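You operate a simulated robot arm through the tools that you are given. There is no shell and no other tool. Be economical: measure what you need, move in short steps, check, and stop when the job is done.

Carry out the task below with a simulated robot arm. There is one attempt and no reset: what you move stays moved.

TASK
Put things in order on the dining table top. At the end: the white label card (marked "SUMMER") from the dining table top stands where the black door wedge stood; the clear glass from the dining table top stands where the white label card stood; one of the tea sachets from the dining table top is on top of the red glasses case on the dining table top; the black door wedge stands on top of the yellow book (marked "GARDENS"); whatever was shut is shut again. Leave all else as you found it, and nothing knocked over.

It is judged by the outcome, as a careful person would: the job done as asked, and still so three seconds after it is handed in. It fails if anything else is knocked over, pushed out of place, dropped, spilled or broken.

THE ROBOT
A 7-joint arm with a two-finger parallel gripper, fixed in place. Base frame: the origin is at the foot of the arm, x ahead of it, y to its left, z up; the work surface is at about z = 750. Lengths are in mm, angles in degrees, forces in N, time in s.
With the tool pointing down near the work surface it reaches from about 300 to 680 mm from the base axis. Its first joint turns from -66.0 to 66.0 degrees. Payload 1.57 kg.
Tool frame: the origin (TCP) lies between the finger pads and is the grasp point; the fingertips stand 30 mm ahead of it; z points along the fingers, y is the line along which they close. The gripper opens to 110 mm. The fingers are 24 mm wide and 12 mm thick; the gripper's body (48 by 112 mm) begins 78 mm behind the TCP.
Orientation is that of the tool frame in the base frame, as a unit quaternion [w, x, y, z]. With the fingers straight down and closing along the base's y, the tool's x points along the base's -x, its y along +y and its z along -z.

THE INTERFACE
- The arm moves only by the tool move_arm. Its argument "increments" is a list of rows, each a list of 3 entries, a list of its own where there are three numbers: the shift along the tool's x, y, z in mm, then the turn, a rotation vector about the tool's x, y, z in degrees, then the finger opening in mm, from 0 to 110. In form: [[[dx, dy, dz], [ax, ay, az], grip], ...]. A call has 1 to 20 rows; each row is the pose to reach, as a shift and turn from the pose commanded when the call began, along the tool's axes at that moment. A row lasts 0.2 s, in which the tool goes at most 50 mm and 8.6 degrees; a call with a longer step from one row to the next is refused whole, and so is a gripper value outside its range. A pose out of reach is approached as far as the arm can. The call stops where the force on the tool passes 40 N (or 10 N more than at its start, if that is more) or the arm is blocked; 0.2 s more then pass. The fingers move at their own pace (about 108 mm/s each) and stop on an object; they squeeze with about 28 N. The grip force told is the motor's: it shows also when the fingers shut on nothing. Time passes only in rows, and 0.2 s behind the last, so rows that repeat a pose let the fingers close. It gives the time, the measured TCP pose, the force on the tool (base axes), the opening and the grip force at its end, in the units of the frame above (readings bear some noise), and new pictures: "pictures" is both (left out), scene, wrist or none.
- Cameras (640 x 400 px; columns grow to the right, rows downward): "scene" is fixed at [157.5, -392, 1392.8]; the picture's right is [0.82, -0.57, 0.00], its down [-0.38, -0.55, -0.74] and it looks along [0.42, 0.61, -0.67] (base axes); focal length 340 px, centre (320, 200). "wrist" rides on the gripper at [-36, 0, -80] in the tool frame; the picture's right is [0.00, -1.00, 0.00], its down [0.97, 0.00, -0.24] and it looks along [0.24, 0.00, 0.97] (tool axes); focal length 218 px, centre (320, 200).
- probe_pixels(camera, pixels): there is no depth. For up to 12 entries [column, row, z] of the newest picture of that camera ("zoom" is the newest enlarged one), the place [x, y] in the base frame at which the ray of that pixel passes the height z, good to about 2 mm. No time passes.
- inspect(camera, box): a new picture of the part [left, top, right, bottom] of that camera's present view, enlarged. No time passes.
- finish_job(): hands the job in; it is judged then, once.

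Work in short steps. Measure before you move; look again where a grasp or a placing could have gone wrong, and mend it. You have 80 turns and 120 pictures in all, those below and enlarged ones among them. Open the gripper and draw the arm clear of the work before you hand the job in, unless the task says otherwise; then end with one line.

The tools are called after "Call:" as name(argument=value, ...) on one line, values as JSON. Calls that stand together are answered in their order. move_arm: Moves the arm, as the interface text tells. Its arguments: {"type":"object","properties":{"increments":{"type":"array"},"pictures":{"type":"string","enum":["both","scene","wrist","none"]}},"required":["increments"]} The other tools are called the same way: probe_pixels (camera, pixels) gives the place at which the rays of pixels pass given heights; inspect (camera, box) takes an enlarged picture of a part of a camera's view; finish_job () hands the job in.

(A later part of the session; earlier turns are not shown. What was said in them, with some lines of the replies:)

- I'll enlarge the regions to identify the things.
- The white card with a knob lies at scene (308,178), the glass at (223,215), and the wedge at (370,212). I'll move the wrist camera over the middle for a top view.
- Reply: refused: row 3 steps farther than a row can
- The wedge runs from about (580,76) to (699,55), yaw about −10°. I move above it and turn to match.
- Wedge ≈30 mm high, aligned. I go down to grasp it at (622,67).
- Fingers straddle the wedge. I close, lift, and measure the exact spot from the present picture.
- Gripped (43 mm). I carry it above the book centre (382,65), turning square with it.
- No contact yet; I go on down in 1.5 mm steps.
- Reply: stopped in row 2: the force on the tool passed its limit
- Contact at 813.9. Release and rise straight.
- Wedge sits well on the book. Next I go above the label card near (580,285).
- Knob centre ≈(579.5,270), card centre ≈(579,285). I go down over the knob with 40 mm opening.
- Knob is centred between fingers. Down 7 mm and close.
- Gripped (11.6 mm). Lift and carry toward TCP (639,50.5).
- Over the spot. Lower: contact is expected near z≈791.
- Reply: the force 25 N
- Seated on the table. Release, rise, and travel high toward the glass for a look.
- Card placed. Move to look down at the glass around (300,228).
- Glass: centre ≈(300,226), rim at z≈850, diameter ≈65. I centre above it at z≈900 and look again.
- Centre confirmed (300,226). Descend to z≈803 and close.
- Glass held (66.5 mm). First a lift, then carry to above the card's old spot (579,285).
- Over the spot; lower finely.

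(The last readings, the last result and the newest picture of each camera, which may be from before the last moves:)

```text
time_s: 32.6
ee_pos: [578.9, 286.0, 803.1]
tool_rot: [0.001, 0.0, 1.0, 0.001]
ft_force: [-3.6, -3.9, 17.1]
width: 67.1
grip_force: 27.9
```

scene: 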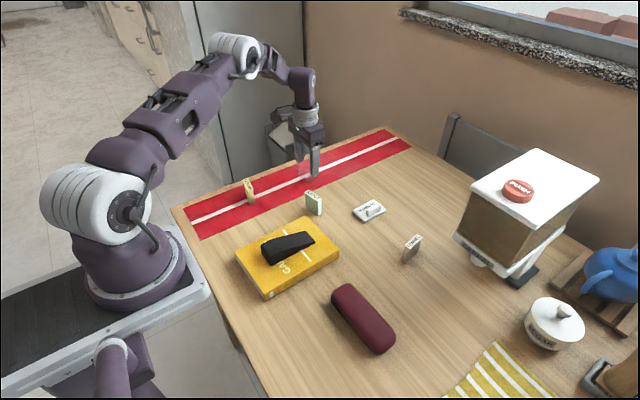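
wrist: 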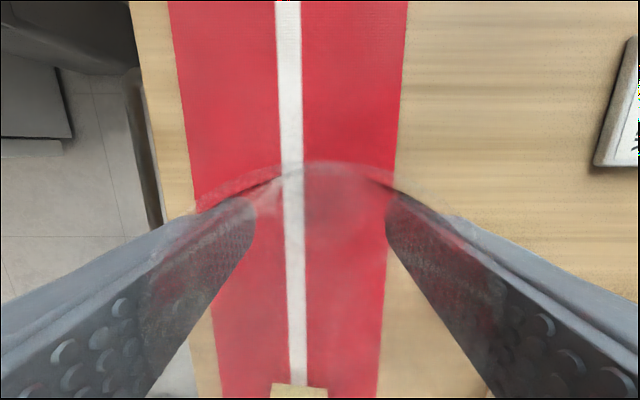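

Contact (17 N). Ease up half a mm, open, and rise.

Call:
move_arm(increments=[[[0, 0, -0.7], [0, 0, 0], 45], [[0, 0, -0.7], [0, 0, 0], 75], [[0, 0, -0.7], [0, 0, 0], 105], [[0, 0, -0.7], [0, 0, 0], 105], [[0, 0, -25], [0, 0, 0], 105], [[0, 0, -65], [0, 0, 0], 105], [[0, 0, -105], [0, 0, 0], 105], [[0, 0, -145], [0, 0, 0], 105], [[0, 0, -145], [0, 0, 0], 105]], pictures="both")

Call:
inspect(camera="scene", box=[260, 120, 360, 210])

```text
time_s: 34.6
ee_pos: [578.5, 285.0, 947.3]
tool_rot: [0.001, 0.0, 1.0, 0.001]
ft_force: [0.0, -0.2, 0.2]
width: 105.2
grip_force: 0.1
```

scene: 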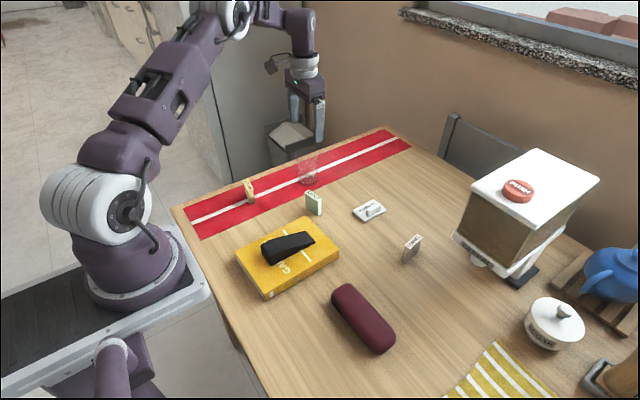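
wrist: 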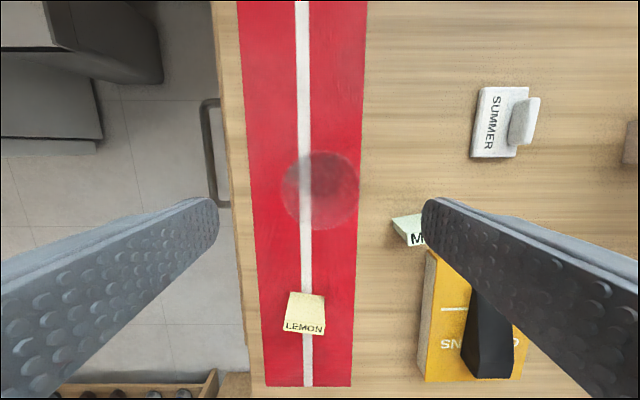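

```text
4.44 times, centred on (310, 165) of scene
```

zoom: 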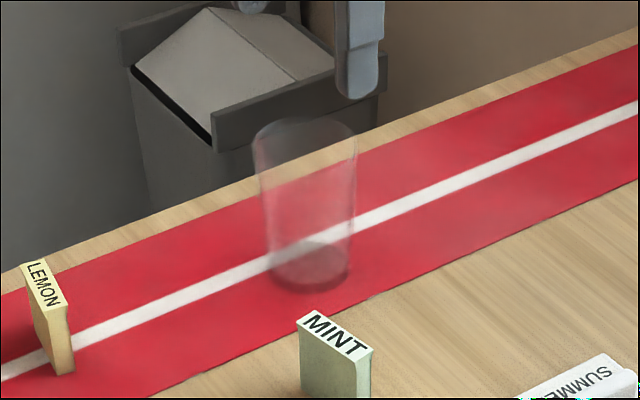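

Glass stands well. Now look at FENNEL and the red case from (520,-110).

Call:
move_arm(increments=[[[6, -40, 0], [0, 0, 0], 105], [[12, -85, 0], [0, 0, 0], 105], [[18, -130, 0], [0, 0, 0], 105], [[24, -175, 0], [0, 0, 0], 105], [[30, -220, 0], [0, 0, 0], 105], [[36, -265, 0], [0, 0, 0], 105], [[42, -310, 0], [0, 0, 0], 105], [[48, -350, 0], [0, 0, 0], 105], [[55, -390, 0], [0, 0, 0], 105], [[55, -390, 0], [0, 0, 0], 105]], pictures="both")

Call:
inspect(camera="scene", box=[310, 220, 450, 370])

```text
time_s: 36.8
ee_pos: [523.9, -106.9, 945.1]
tool_rot: [0.001, 0.0, 1.0, 0.001]
ft_force: [0.0, 0.9, 0.1]
width: 104.9
grip_force: 0.0
```

scene: 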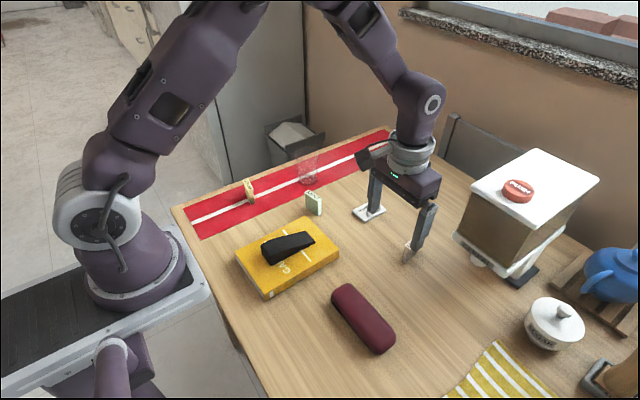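
wrist: 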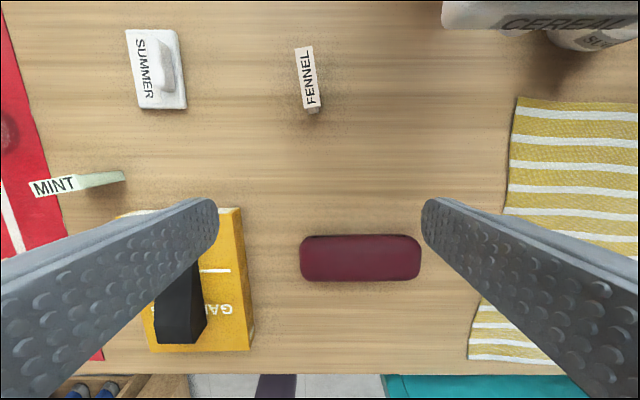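

```text
2.67 times, centred on (380, 295) of scene
```

zoom: 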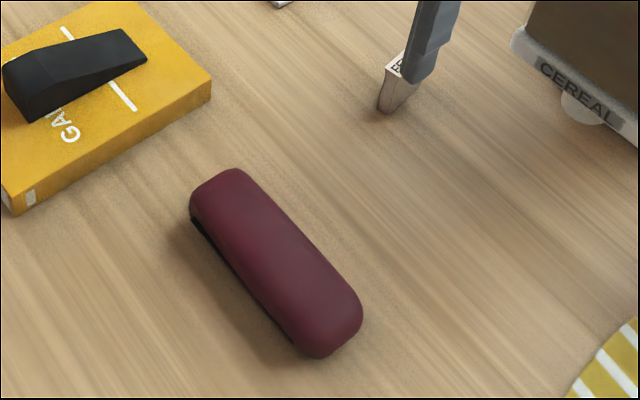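

Call:
inspect(camera="wrist", box=[270, 30, 350, 130])

Call:
inspect(camera="wrist", box=[280, 215, 440, 305])

Call:
probe_pixels(camera="wrist", pixels=[[294, 47, 805], [311, 46, 805], [305, 109, 805], [321, 106, 805], [320, 112, 752], [307, 114, 752], [300, 258, 770], [420, 258, 770], [360, 235, 780], [360, 281, 780], [360, 283, 752], [360, 234, 752]])

```text
4.00 times, centred on (310, 80) of wrist
```

zoom: 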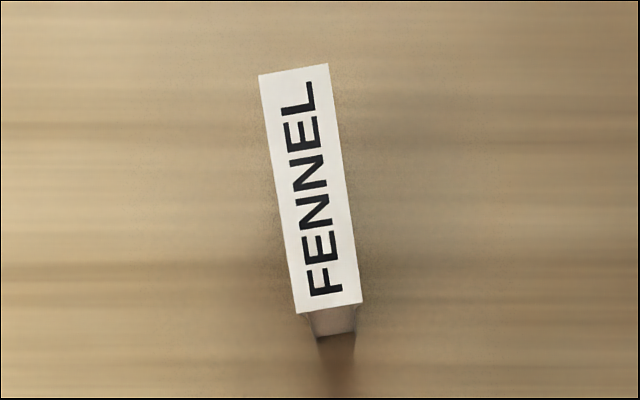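

```text
4.00 times, centred on (360, 260) of wrist
```

zoom: 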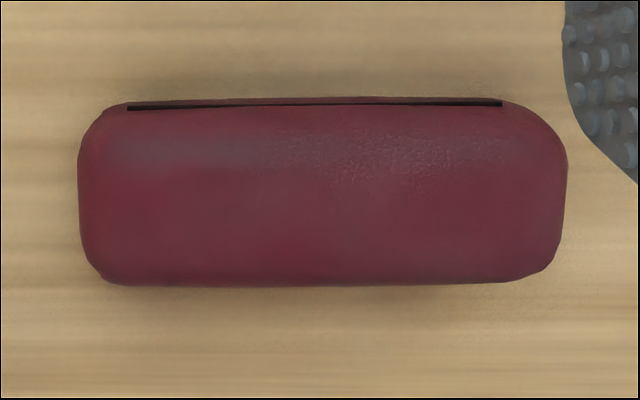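

```text
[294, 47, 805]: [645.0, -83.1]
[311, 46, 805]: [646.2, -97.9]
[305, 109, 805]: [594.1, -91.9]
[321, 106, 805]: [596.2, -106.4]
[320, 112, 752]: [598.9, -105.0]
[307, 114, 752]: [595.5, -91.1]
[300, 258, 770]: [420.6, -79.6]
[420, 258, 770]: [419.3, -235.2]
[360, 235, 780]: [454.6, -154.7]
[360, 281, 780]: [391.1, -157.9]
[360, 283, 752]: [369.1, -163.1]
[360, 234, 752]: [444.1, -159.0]
```

Call:
inspect(camera="scene", box=[325, 275, 405, 360])

Call:
move_arm(increments=[[[5, -12, 20], [0, -8, 0], 105], [[10, -25, 40], [0, -16, 0], 105], [[10, -38, 60], [0, -24, 0], 105], [[10, -50, 80], [0, -32, 0], 105], [[10, -50, 80], [0, -36, 0], 105]], pictures="wrist")

```text
4.71 times, centred on (365, 318) of scene
```

zoom: 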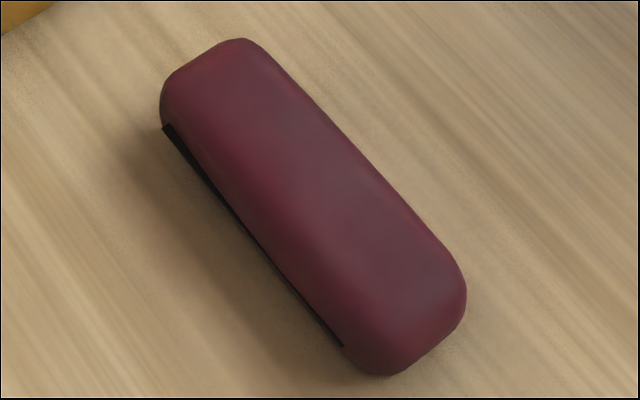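

```text
time_s: 38.0
ee_pos: [514.2, -154.1, 865.6]
tool_rot: [0.311, 0.0, 0.95, 0.001]
ft_force: [0.7, -0.1, 0.3]
width: 105.2
grip_force: 0.0
```

wrist: 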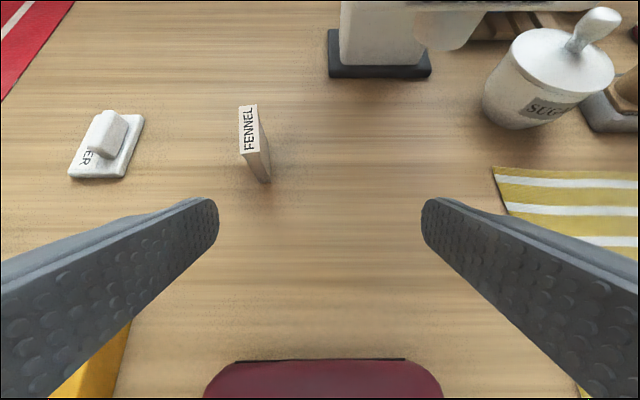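

The tilt went forward; I tilt the other way to see the case from the side.

Call:
move_arm(increments=[[[0, 0, 0], [0, 8.2, 0], 105], [[0, 0, 0], [0, 16.4, 0], 105], [[0, 0, 0], [0, 24.6, 0], 105], [[0, 0, 0], [0, 32.8, 0], 105], [[0, 0, 0], [0, 41, 0], 105], [[5, 0, -1], [0, 49, 0], 105], [[10, 0, -3], [0, 57, 0], 105], [[14, 0, -4], [0, 65, 0], 105], [[14, 0, -4], [0, 73, 0], 105], [[14, 0, -4], [0, 80, 0], 105], [[14, 0, -4], [0, 80, 0], 105]], pictures="both")

```text
time_s: 40.1
ee_pos: [510.1, -139.7, 866.3]
tool_rot: [-0.333, -0.014, 0.943, 0.003]
ft_force: [3.6, 18.1, 3.5]
width: 104.9
grip_force: 0.1
stopped in row 10: the force on the tool passed its limit (the readings are from after the stop); the commanded pose is now the measured one
```

scene: 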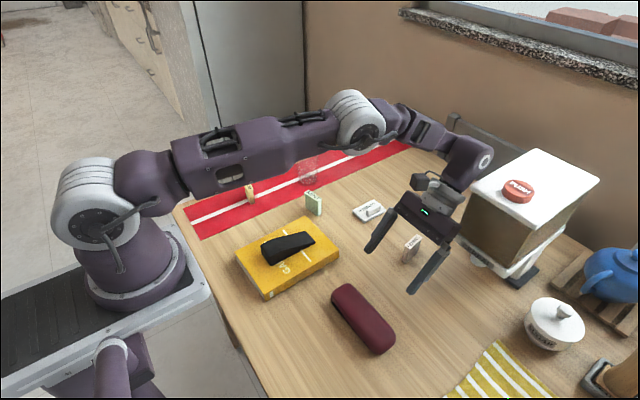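
wrist: 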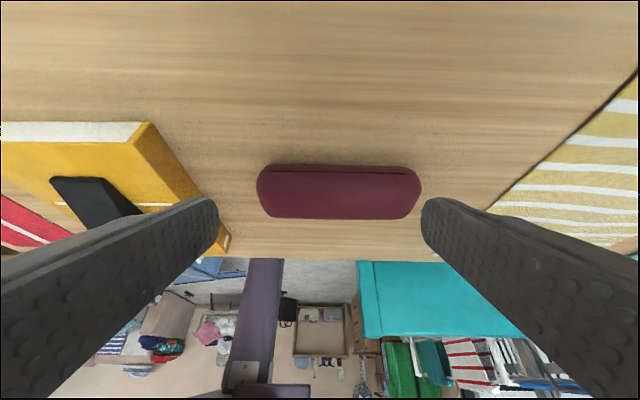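

The wrist has touched something, probably the dispenser. I back off at once toward +y and turn upright.

Call:
move_arm(increments=[[[0, 8, 0], [0, -3, 0], 105], [[0, 16, 0], [0, -10, 0], 105], [[0, 20, 0], [0, -18, 0], 105], [[0, 20, 0], [0, -26, 0], 105], [[0, 20, 0], [0, -34, 0], 105], [[0, 20, 0], [0, -39, 0], 105], [[0, 20, 0], [0, -39, 0], 105]], pictures="both")

Call:
inspect(camera="scene", box=[380, 130, 640, 400])

```text
time_s: 41.7
ee_pos: [507.6, -120.3, 865.4]
tool_rot: [0.001, -0.01, 1.0, 0.007]
ft_force: [0.2, 0.2, -0.2]
width: 104.9
grip_force: 0.1
```

scene: 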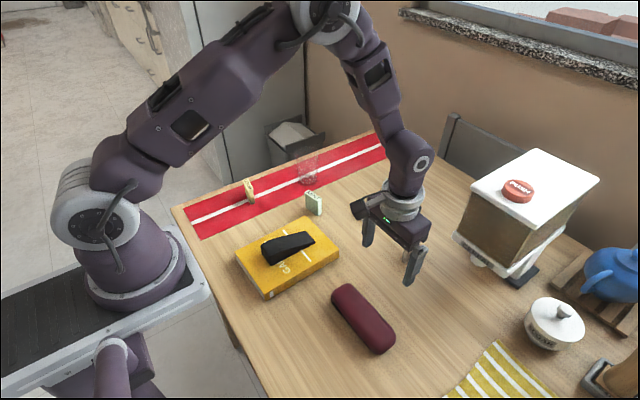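
wrist: 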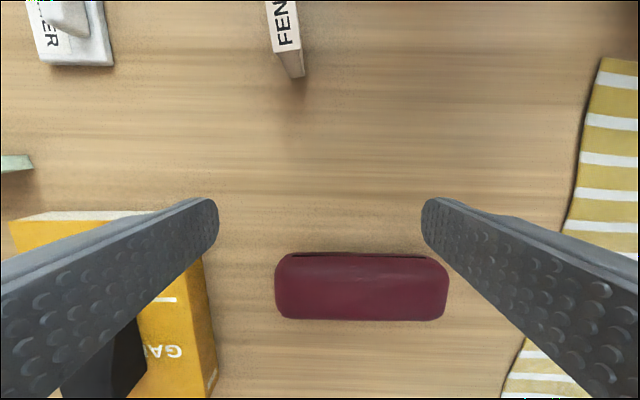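

```text
1.48 times, centred on (510, 265) of scene
```

zoom: 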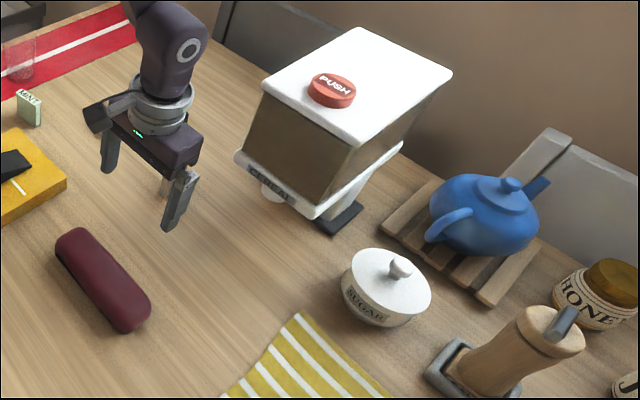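

Dispenser corners are unchanged from the first enlarged view, so nothing moved. Look closely at the case.

Call:
inspect(camera="wrist", box=[255, 235, 465, 335])

Call:
probe_pixels(camera="wrist", pixels=[[276, 285, 770], [448, 290, 770], [360, 255, 755], [360, 320, 770], [290, 253, 765], [424, 257, 765], [360, 320, 755], [360, 318, 785]])

```text
3.05 times, centred on (360, 285) of wrist
```

zoom: 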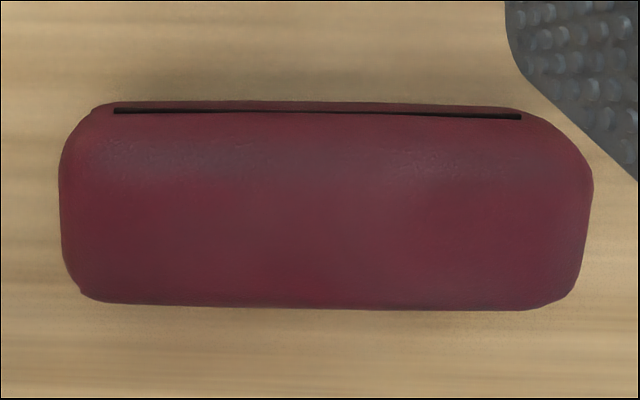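

```text
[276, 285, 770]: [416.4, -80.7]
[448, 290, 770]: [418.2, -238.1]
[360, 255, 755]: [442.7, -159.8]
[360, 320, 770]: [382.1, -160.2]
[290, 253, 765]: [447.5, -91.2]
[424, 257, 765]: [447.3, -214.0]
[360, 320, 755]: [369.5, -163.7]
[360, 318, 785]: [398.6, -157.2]
```

Case centre ≈(414,-158), top looks flat with rounded edges. Check the dispenser's clearance before I reach for FENNEL.

Call:
probe_pixels(camera="scene", pixels=[[470, 187, 950], [470, 187, 1000], [454, 236, 820], [454, 236, 850], [519, 287, 752], [535, 148, 1000], [600, 180, 1000], [530, 226, 980], [505, 276, 800]])

Call:
move_arm(increments=[[[-20, 5, -15], [0.4, 0, -4], 100], [[-45, 12, -30], [0.8, 0, -8.5], 90], [[-70, 22, -50], [0.8, 0, -8.5], 70], [[-70, 22, -50], [0.8, 0, -8.5], 70]], pictures="both")

```text
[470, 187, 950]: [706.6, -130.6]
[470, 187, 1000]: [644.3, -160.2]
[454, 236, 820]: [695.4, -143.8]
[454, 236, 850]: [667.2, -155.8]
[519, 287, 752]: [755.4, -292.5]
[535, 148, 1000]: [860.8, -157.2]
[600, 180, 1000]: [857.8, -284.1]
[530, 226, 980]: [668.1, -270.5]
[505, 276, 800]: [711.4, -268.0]
```

```text
time_s: 42.7
ee_pos: [579.6, -98.6, 916.8]
tool_rot: [0.0, -0.085, 0.996, 0.001]
ft_force: [-1.0, 0.4, -0.6]
width: 70.3
grip_force: 0.0
```

scene: 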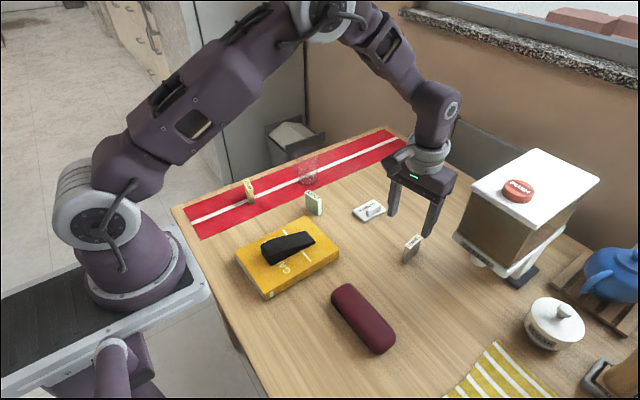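
wrist: 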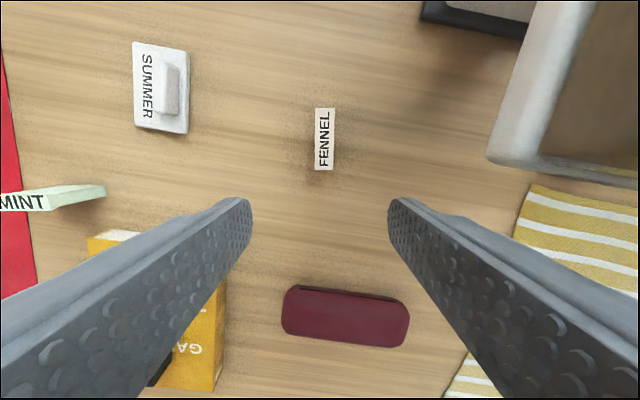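

FENNEL is too close to the dispenser for the gripper body; I'll use MINT or LEMON instead. Rise and look from above them.

Call:
move_arm(increments=[[[0, 0, -30], [0, 0, 4], 70], [[10, 30, -50], [0, 0, 9], 70], [[20, 70, -50], [0, 0, 9], 70], [[30, 112, -50], [0, 0, 9], 70], [[40, 154, -50], [0, 0, 9], 70], [[45, 196, -50], [0, 0, 9], 70], [[45, 240, -50], [0, 0, 9], 70], [[45, 280, -50], [0, 0, 9], 70], [[45, 315, -50], [0, 0, 9], 70], [[45, 315, -50], [0, 0, 9], 70]], pictures="wrist")

Call:
inspect(camera="wrist", box=[200, 40, 440, 340])

```text
time_s: 44.9
ee_pos: [478.0, 205.9, 966.4]
tool_rot: [0.0, -0.007, 1.0, 0.0]
ft_force: [0.6, -0.2, 0.5]
width: 69.8
grip_force: 0.1
```

wrist: 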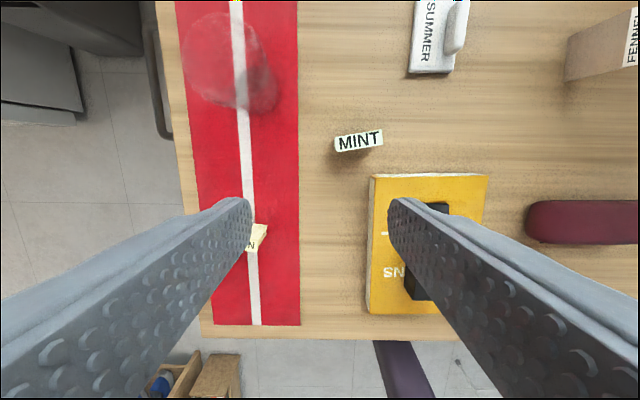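

```text
1.33 times, centred on (320, 190) of wrist
```

zoom: 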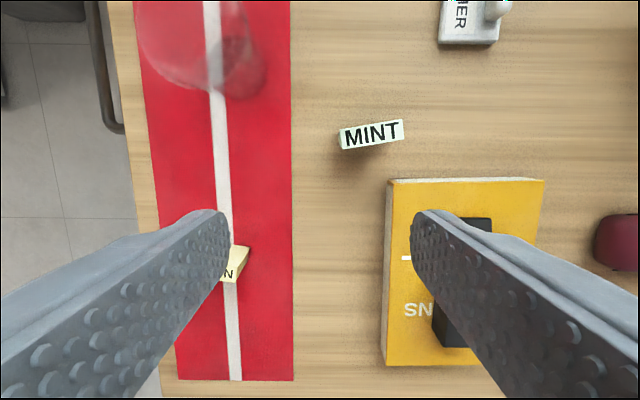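

Call:
inspect(camera="wrist", box=[310, 100, 410, 190])

Call:
probe_pixels(camera="wrist", pixels=[[335, 135, 798], [381, 129, 798], [383, 144, 798], [336, 151, 798], [371, 174, 750], [371, 178, 780]])

```text
4.44 times, centred on (360, 145) of wrist
```

zoom: 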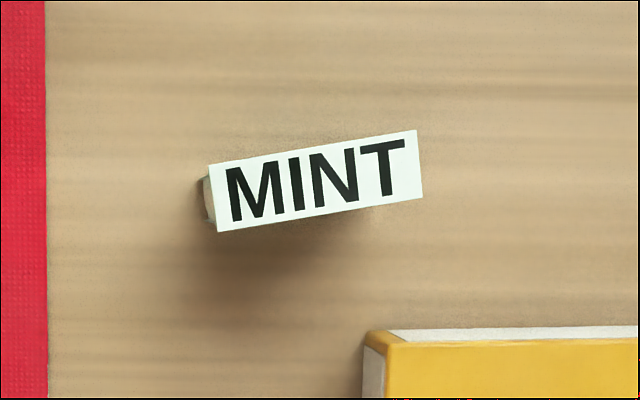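

```text
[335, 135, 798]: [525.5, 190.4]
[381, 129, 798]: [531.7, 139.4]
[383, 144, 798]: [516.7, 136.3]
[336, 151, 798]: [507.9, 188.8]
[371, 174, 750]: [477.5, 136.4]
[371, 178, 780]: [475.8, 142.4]
```

MINT's top is centred at ≈(520.5,164), long axis 9.5° off y. I turn the tool 81° so the fingers close on its thin faces, and stop above it.

Call:
move_arm(increments=[[[-8, -8, 0], [0, 0, 8.2], 60], [[-16, -16, 0], [0, 0, 16.4], 60], [[-24, -24, 0], [0, 0, 24.6], 60], [[-32, -32, 0], [0, 0, 32.8], 60], [[-42, -42, 0], [0, 0, 41], 60], [[-42, -42, 10], [0, 0, 49], 60], [[-42, -42, 30], [0, 0, 57], 60], [[-42, -42, 50], [0, 0, 65], 60], [[-42, -42, 70], [0, 0, 73], 60], [[-42, -42, 90], [0, 0, 81.3], 60], [[-42, -42, 90], [0, 0, 81.3], 60]], pictures="both")

```text
time_s: 47.3
ee_pos: [521.9, 164.5, 875.6]
tool_rot: [0.001, 0.647, 0.762, 0.001]
ft_force: [-0.3, 0.1, -0.4]
width: 60.3
grip_force: 0.1
```

scene: 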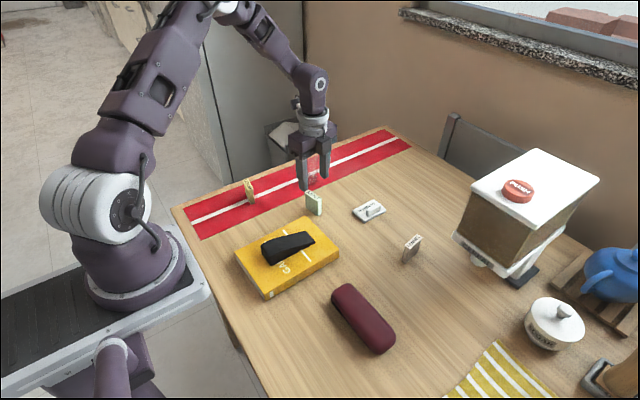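
wrist: 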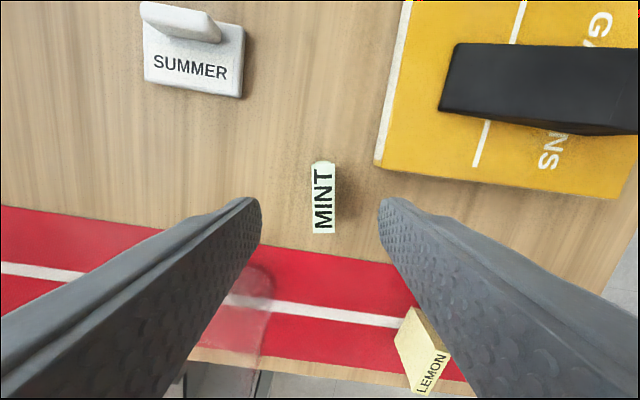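

Call:
probe_pixels(camera="wrist", pixels=[[311, 165, 797], [334, 165, 797], [312, 232, 797], [335, 232, 797], [323, 198, 797], [314, 162, 752], [333, 163, 752]])

Call:
inspect(camera="scene", box=[280, 160, 350, 230])

```text
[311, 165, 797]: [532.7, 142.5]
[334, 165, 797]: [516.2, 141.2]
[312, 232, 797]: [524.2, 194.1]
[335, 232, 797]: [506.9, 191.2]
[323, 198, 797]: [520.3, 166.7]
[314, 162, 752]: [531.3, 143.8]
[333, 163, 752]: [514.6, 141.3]
```

```text
5.71 times, centred on (315, 195) of scene
```

zoom: 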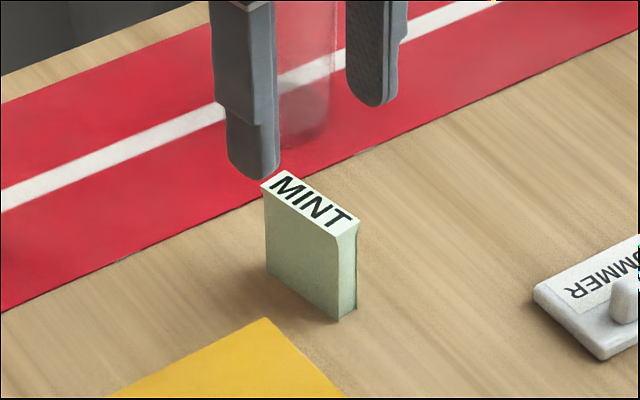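

MINT is aligned and ~52 mm tall. Descend to z≈803 and close.

Call:
move_arm(increments=[[[2, -0.6, 35], [0, 0, 0], 60], [[2, -0.6, 60], [0, 0, 0], 60], [[2, -0.6, 73], [0, 0, 0], 60], [[2, -0.6, 73], [0, 0, 0], 40], [[2, -0.6, 73], [0, 0, 0], 8], [[2, -0.6, 73], [0, 0, 0], 8], [[2, -0.6, 73], [0, 0, 0], 8]], pictures="wrist")

Call:
inspect(camera="scene", box=[270, 140, 360, 240])

```text
time_s: 48.9
ee_pos: [520.3, 166.6, 802.9]
tool_rot: [0.001, 0.646, 0.763, 0.001]
ft_force: [1.0, -0.5, -0.8]
width: 14.1
grip_force: 28.3
```

wrist: 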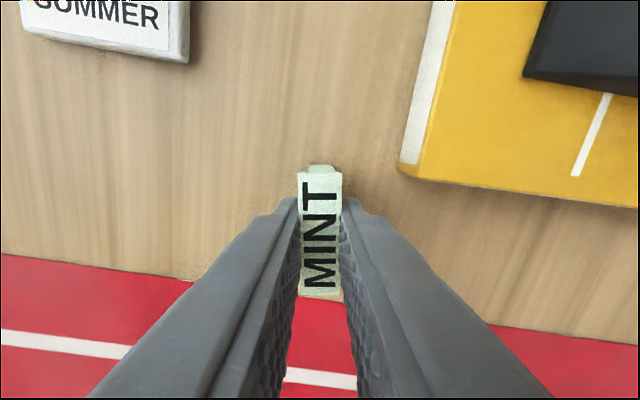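

```text
4.00 times, centred on (315, 190) of scene
```

zoom: 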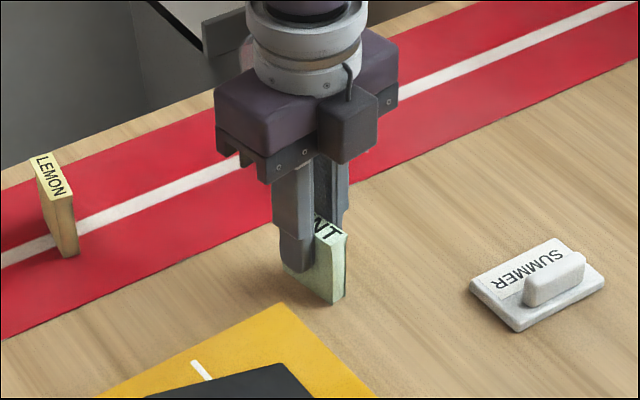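

Gripped (14 mm). Lift 110 mm.

Call:
move_arm(increments=[[[0, 0, -15], [0, 0, 0], 8], [[0, 0, -50], [0, 0, 0], 8], [[0, 0, -90], [0, 0, 0], 8], [[0, 0, -115], [0, 0, 0], 8], [[-30, -16, -115], [0, 0, -8], 8], [[-60, -32, -115], [0, 0, -16], 8], [[-90, -47, -115], [0, 0, -24], 8], [[-121, -63, -115], [0, 0, -32], 8], [[-151, -79, -115], [0, 0, -40], 8], [[-182, -95, -115], [0, 0, -48], 8], [[-212, -110, -115], [0, 0, -56], 8], [[-242, -126, -115], [0, 0, -64], 8], [[-272, -142, -115], [0, 0, -72], 8], [[-302.5, -158, -115], [0, 0, -80.3], 8], [[-302.5, -158, -95], [0, 0, -80.3], 8], [[-302.5, -158, -75], [0, 0, -80.3], 8], [[-302.5, -158, -75], [0, 0, -80.3], 8]], pictures="both")

Call:
inspect(camera="scene", box=[310, 200, 430, 370])

```text
time_s: 52.5
ee_pos: [416.5, -155.5, 877.4]
tool_rot: [0.0, 0.002, 1.0, 0.0]
ft_force: [-0.5, -0.9, -0.2]
width: 14.5
grip_force: 27.6
```

scene: 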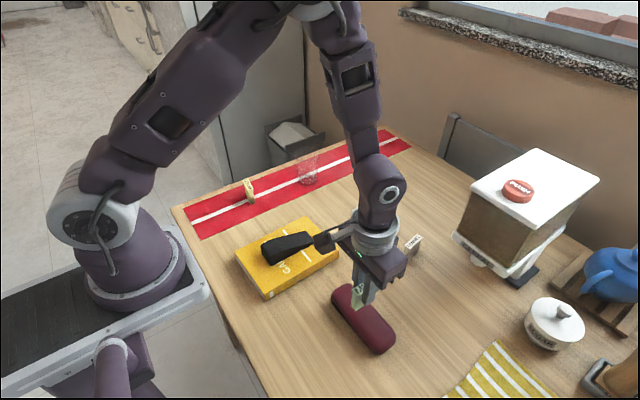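
wrist: 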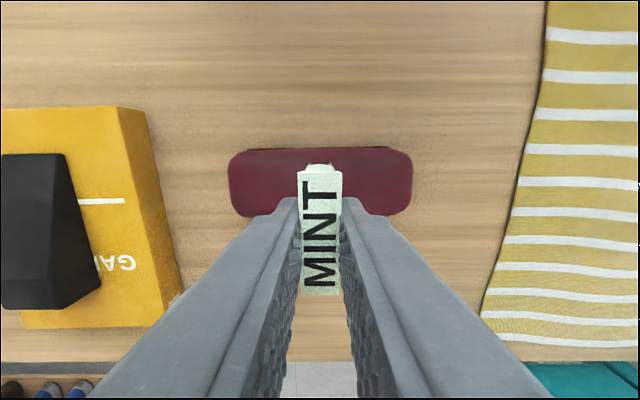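

```text
2.35 times, centred on (370, 285) of scene
```

zoom: 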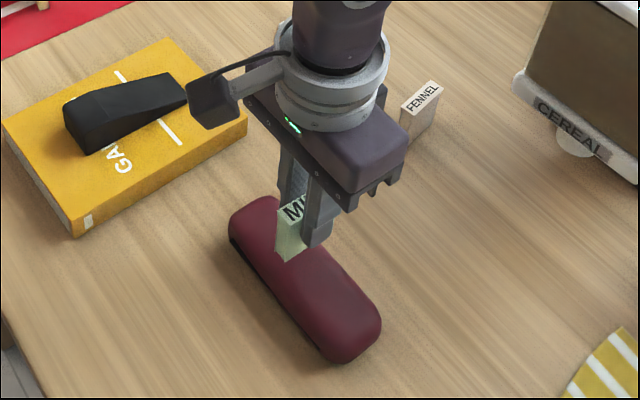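

Call:
probe_pixels(camera="wrist", pixels=[[270, 150, 770], [370, 147, 770], [390, 216, 770], [250, 216, 770], [390, 216, 785], [230, 185, 770], [413, 180, 770], [412, 170, 775]])

Call:
inspect(camera="wrist", box=[210, 130, 430, 230])

```text
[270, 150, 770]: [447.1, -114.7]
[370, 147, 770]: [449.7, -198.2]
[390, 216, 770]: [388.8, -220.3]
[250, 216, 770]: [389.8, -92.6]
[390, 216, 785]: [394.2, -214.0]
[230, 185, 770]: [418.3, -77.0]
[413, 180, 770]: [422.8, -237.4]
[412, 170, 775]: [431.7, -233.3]
```

```text
2.91 times, centred on (320, 180) of wrist
```

zoom: 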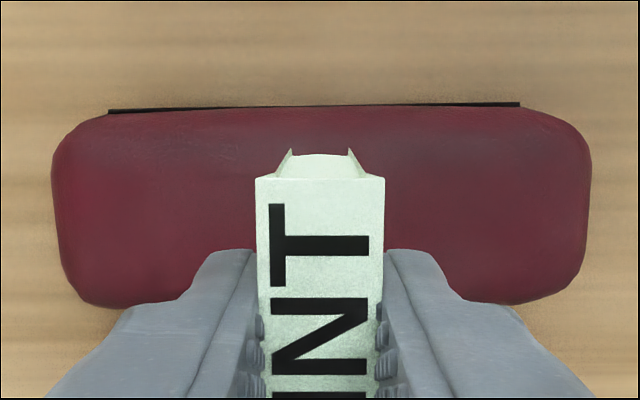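

Centre of the case ≈(417,-157); aligned. Lower to ~852, then fine steps.

Call:
move_arm(increments=[[[0, -1, 10], [0, 0, 0], 8], [[0, -1, 18], [0, 0, 0], 8], [[0, -1, 25], [0, 0, 0], 8], [[0, -1, 25], [0, 0, 0], 8]], pictures="none")

Call:
inspect(camera="scene", box=[330, 260, 410, 350])

```text
time_s: 53.5
ee_pos: [415.0, -159.5, 853.3]
tool_rot: [0.001, 0.002, 1.0, 0.0]
ft_force: [-0.2, -0.1, -0.1]
width: 14.3
grip_force: 28.0
```

```text
4.44 times, centred on (370, 305) of scene
```

zoom: 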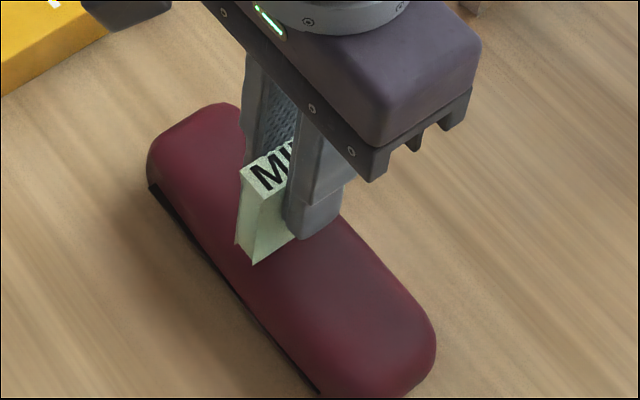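

Call:
move_arm(increments=[[[-1, 1, 2], [0, 0, 0], 8], [[-1, 1, 4], [0, 0, 0], 8], [[-1, 1, 6], [0, 0, 0], 8], [[-1, 1, 6], [0, 0, 0], 8]], pictures="none")

```text
time_s: 54.5
ee_pos: [416.5, -158.5, 846.7]
tool_rot: [0.001, 0.002, 1.0, 0.0]
ft_force: [0.0, 0.1, -1.0]
width: 14.4
grip_force: 27.8
```

Call:
move_arm(increments=[[[0, 0, 1], [0, 0, 0], 8], [[0, 0, 2], [0, 0, 0], 8], [[0, 0, 3], [0, 0, 0], 8], [[0, 0, 3], [0, 0, 0], 8]], pictures="none")

Call:
inspect(camera="scene", box=[330, 260, 410, 350])

```text
time_s: 55.5
ee_pos: [415.3, -158.6, 842.9]
tool_rot: [0.0, 0.001, 1.0, 0.0]
ft_force: [-0.4, 0.1, 0.1]
width: 14.4
grip_force: 27.8
```

```text
4.44 times, centred on (370, 305) of scene
```

zoom: 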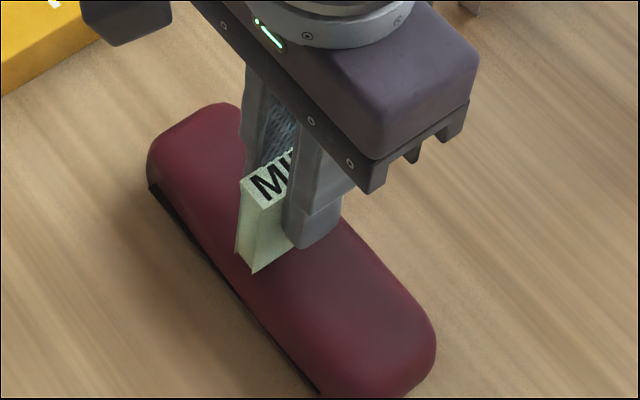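

Call:
move_arm(increments=[[[0, 0, 1], [0, 0, 0], 8], [[0, 0, 2], [0, 0, 0], 8], [[0, 0, 3], [0, 0, 0], 8], [[0, 0, 3], [0, 0, 0], 8]], pictures="none")

```text
time_s: 56.3
ee_pos: [416.8, -159.0, 842.7]
tool_rot: [0.002, 0.001, 1.0, -0.002]
ft_force: [-3.3, 2.0, 16.8]
width: 14.2
grip_force: 27.7
stopped in row 3: the force on the tool passed its limit (the readings are from after the stop); the commanded pose is now the measured one
```

Contact (case top ≈790). Ease slightly and open only a little, then look.

Call:
move_arm(increments=[[[0, 0, -0.7], [0, 0, 0], 10], [[0, 0, -0.7], [0, 0, 0], 18], [[0, 0, -0.7], [0, 0, 0], 24], [[0, 0, -0.7], [0, 0, 0], 24]], pictures="wrist")

Call:
inspect(camera="scene", box=[330, 260, 410, 350])

```text
time_s: 57.3
ee_pos: [416.4, -158.3, 843.3]
tool_rot: [0.002, 0.002, 1.0, 0.0]
ft_force: [-0.2, 0.9, 0.2]
width: 23.9
grip_force: 0.0
```

wrist: 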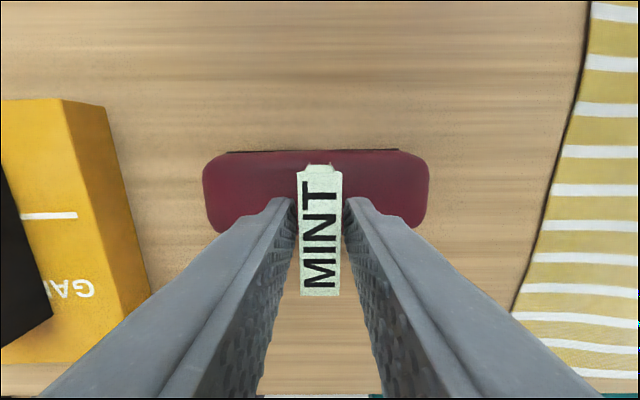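

```text
4.44 times, centred on (370, 305) of scene
```

zoom: 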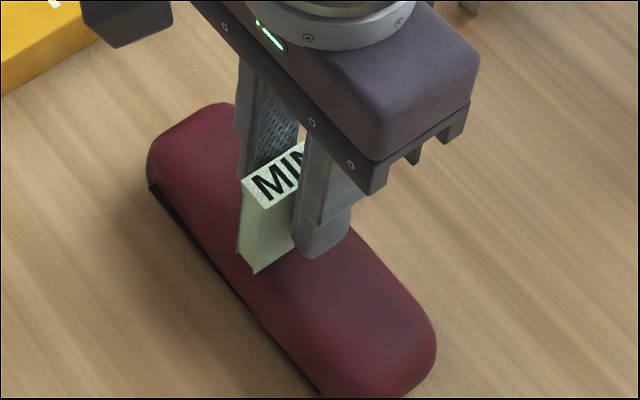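

It stands on its own. Open wider, rise straight up, and draw back.

Call:
move_arm(increments=[[[0, 0, -0.7], [0, 0, 0], 40], [[0, 0, -0.7], [0, 0, 0], 50], [[0, 0, -15], [0, 0, 0], 50], [[0, 0, -50], [0, 0, 0], 60], [[0, 0, -95], [0, 0, 0], 80], [[0, 0, -140], [0, 0, 0], 100], [[20, 30, -160], [0, 0, 0], 100], [[40, 70, -170], [0, 0, 0], 100], [[60, 110, -170], [0, 0, 0], 100], [[60, 110, -170], [0, 0, 0], 100]], pictures="both")

Call:
inspect(camera="scene", box=[180, 130, 440, 370])

Call:
inspect(camera="scene", box=[380, 130, 640, 400])

```text
time_s: 59.5
ee_pos: [355.3, -49.3, 1014.0]
tool_rot: [0.001, 0.002, 1.0, 0.0]
ft_force: [-1.2, 0.6, -0.1]
width: 100.0
grip_force: 0.0
```

scene: 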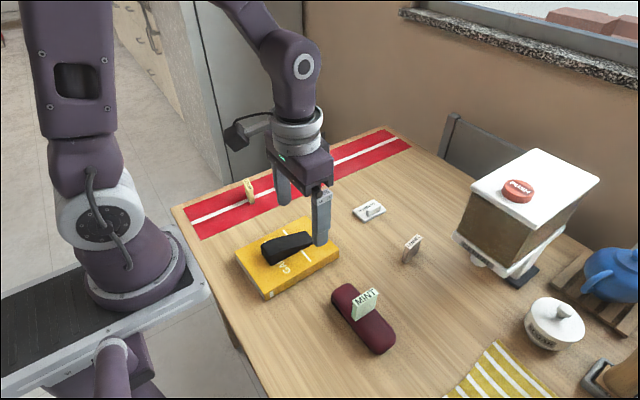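
wrist: 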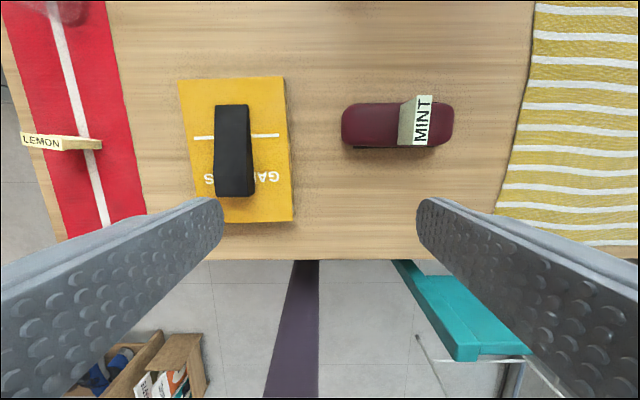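

```text
1.67 times, centred on (310, 250) of scene
```

zoom: 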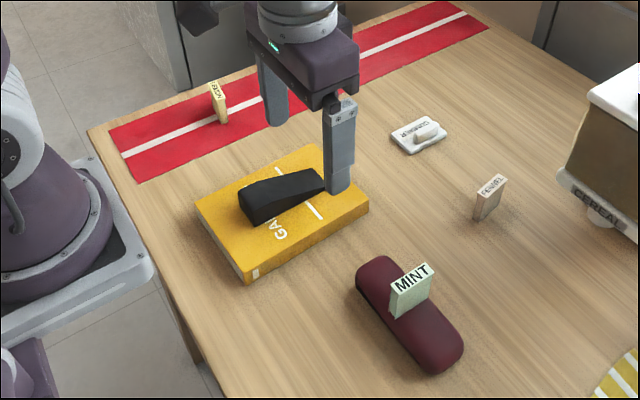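

```text
1.48 times, centred on (510, 265) of scene
```

zoom: 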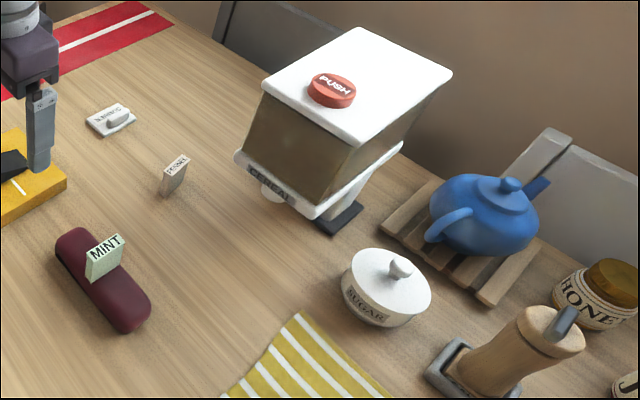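

Everything is in place: the wedge is on the book, the card is on the wedge's spot, and MINT stands on the case. The glass was upright in its spot in the last clear view and is partly visible in the wrist picture. The dispenser and the other things haven't moved.

Call:
finish_job()

```text
The job is handed in.
```

The job is done and handed in: the SUMMER card is where the wedge was, the glass is where the card was, the MINT sachet stands on the red glasses case, and the wedge is on the GARDENS book. The wrist touched something once, probably the cereal dispenser, but comparing pictures showed no movement there; nothing shut was opened.
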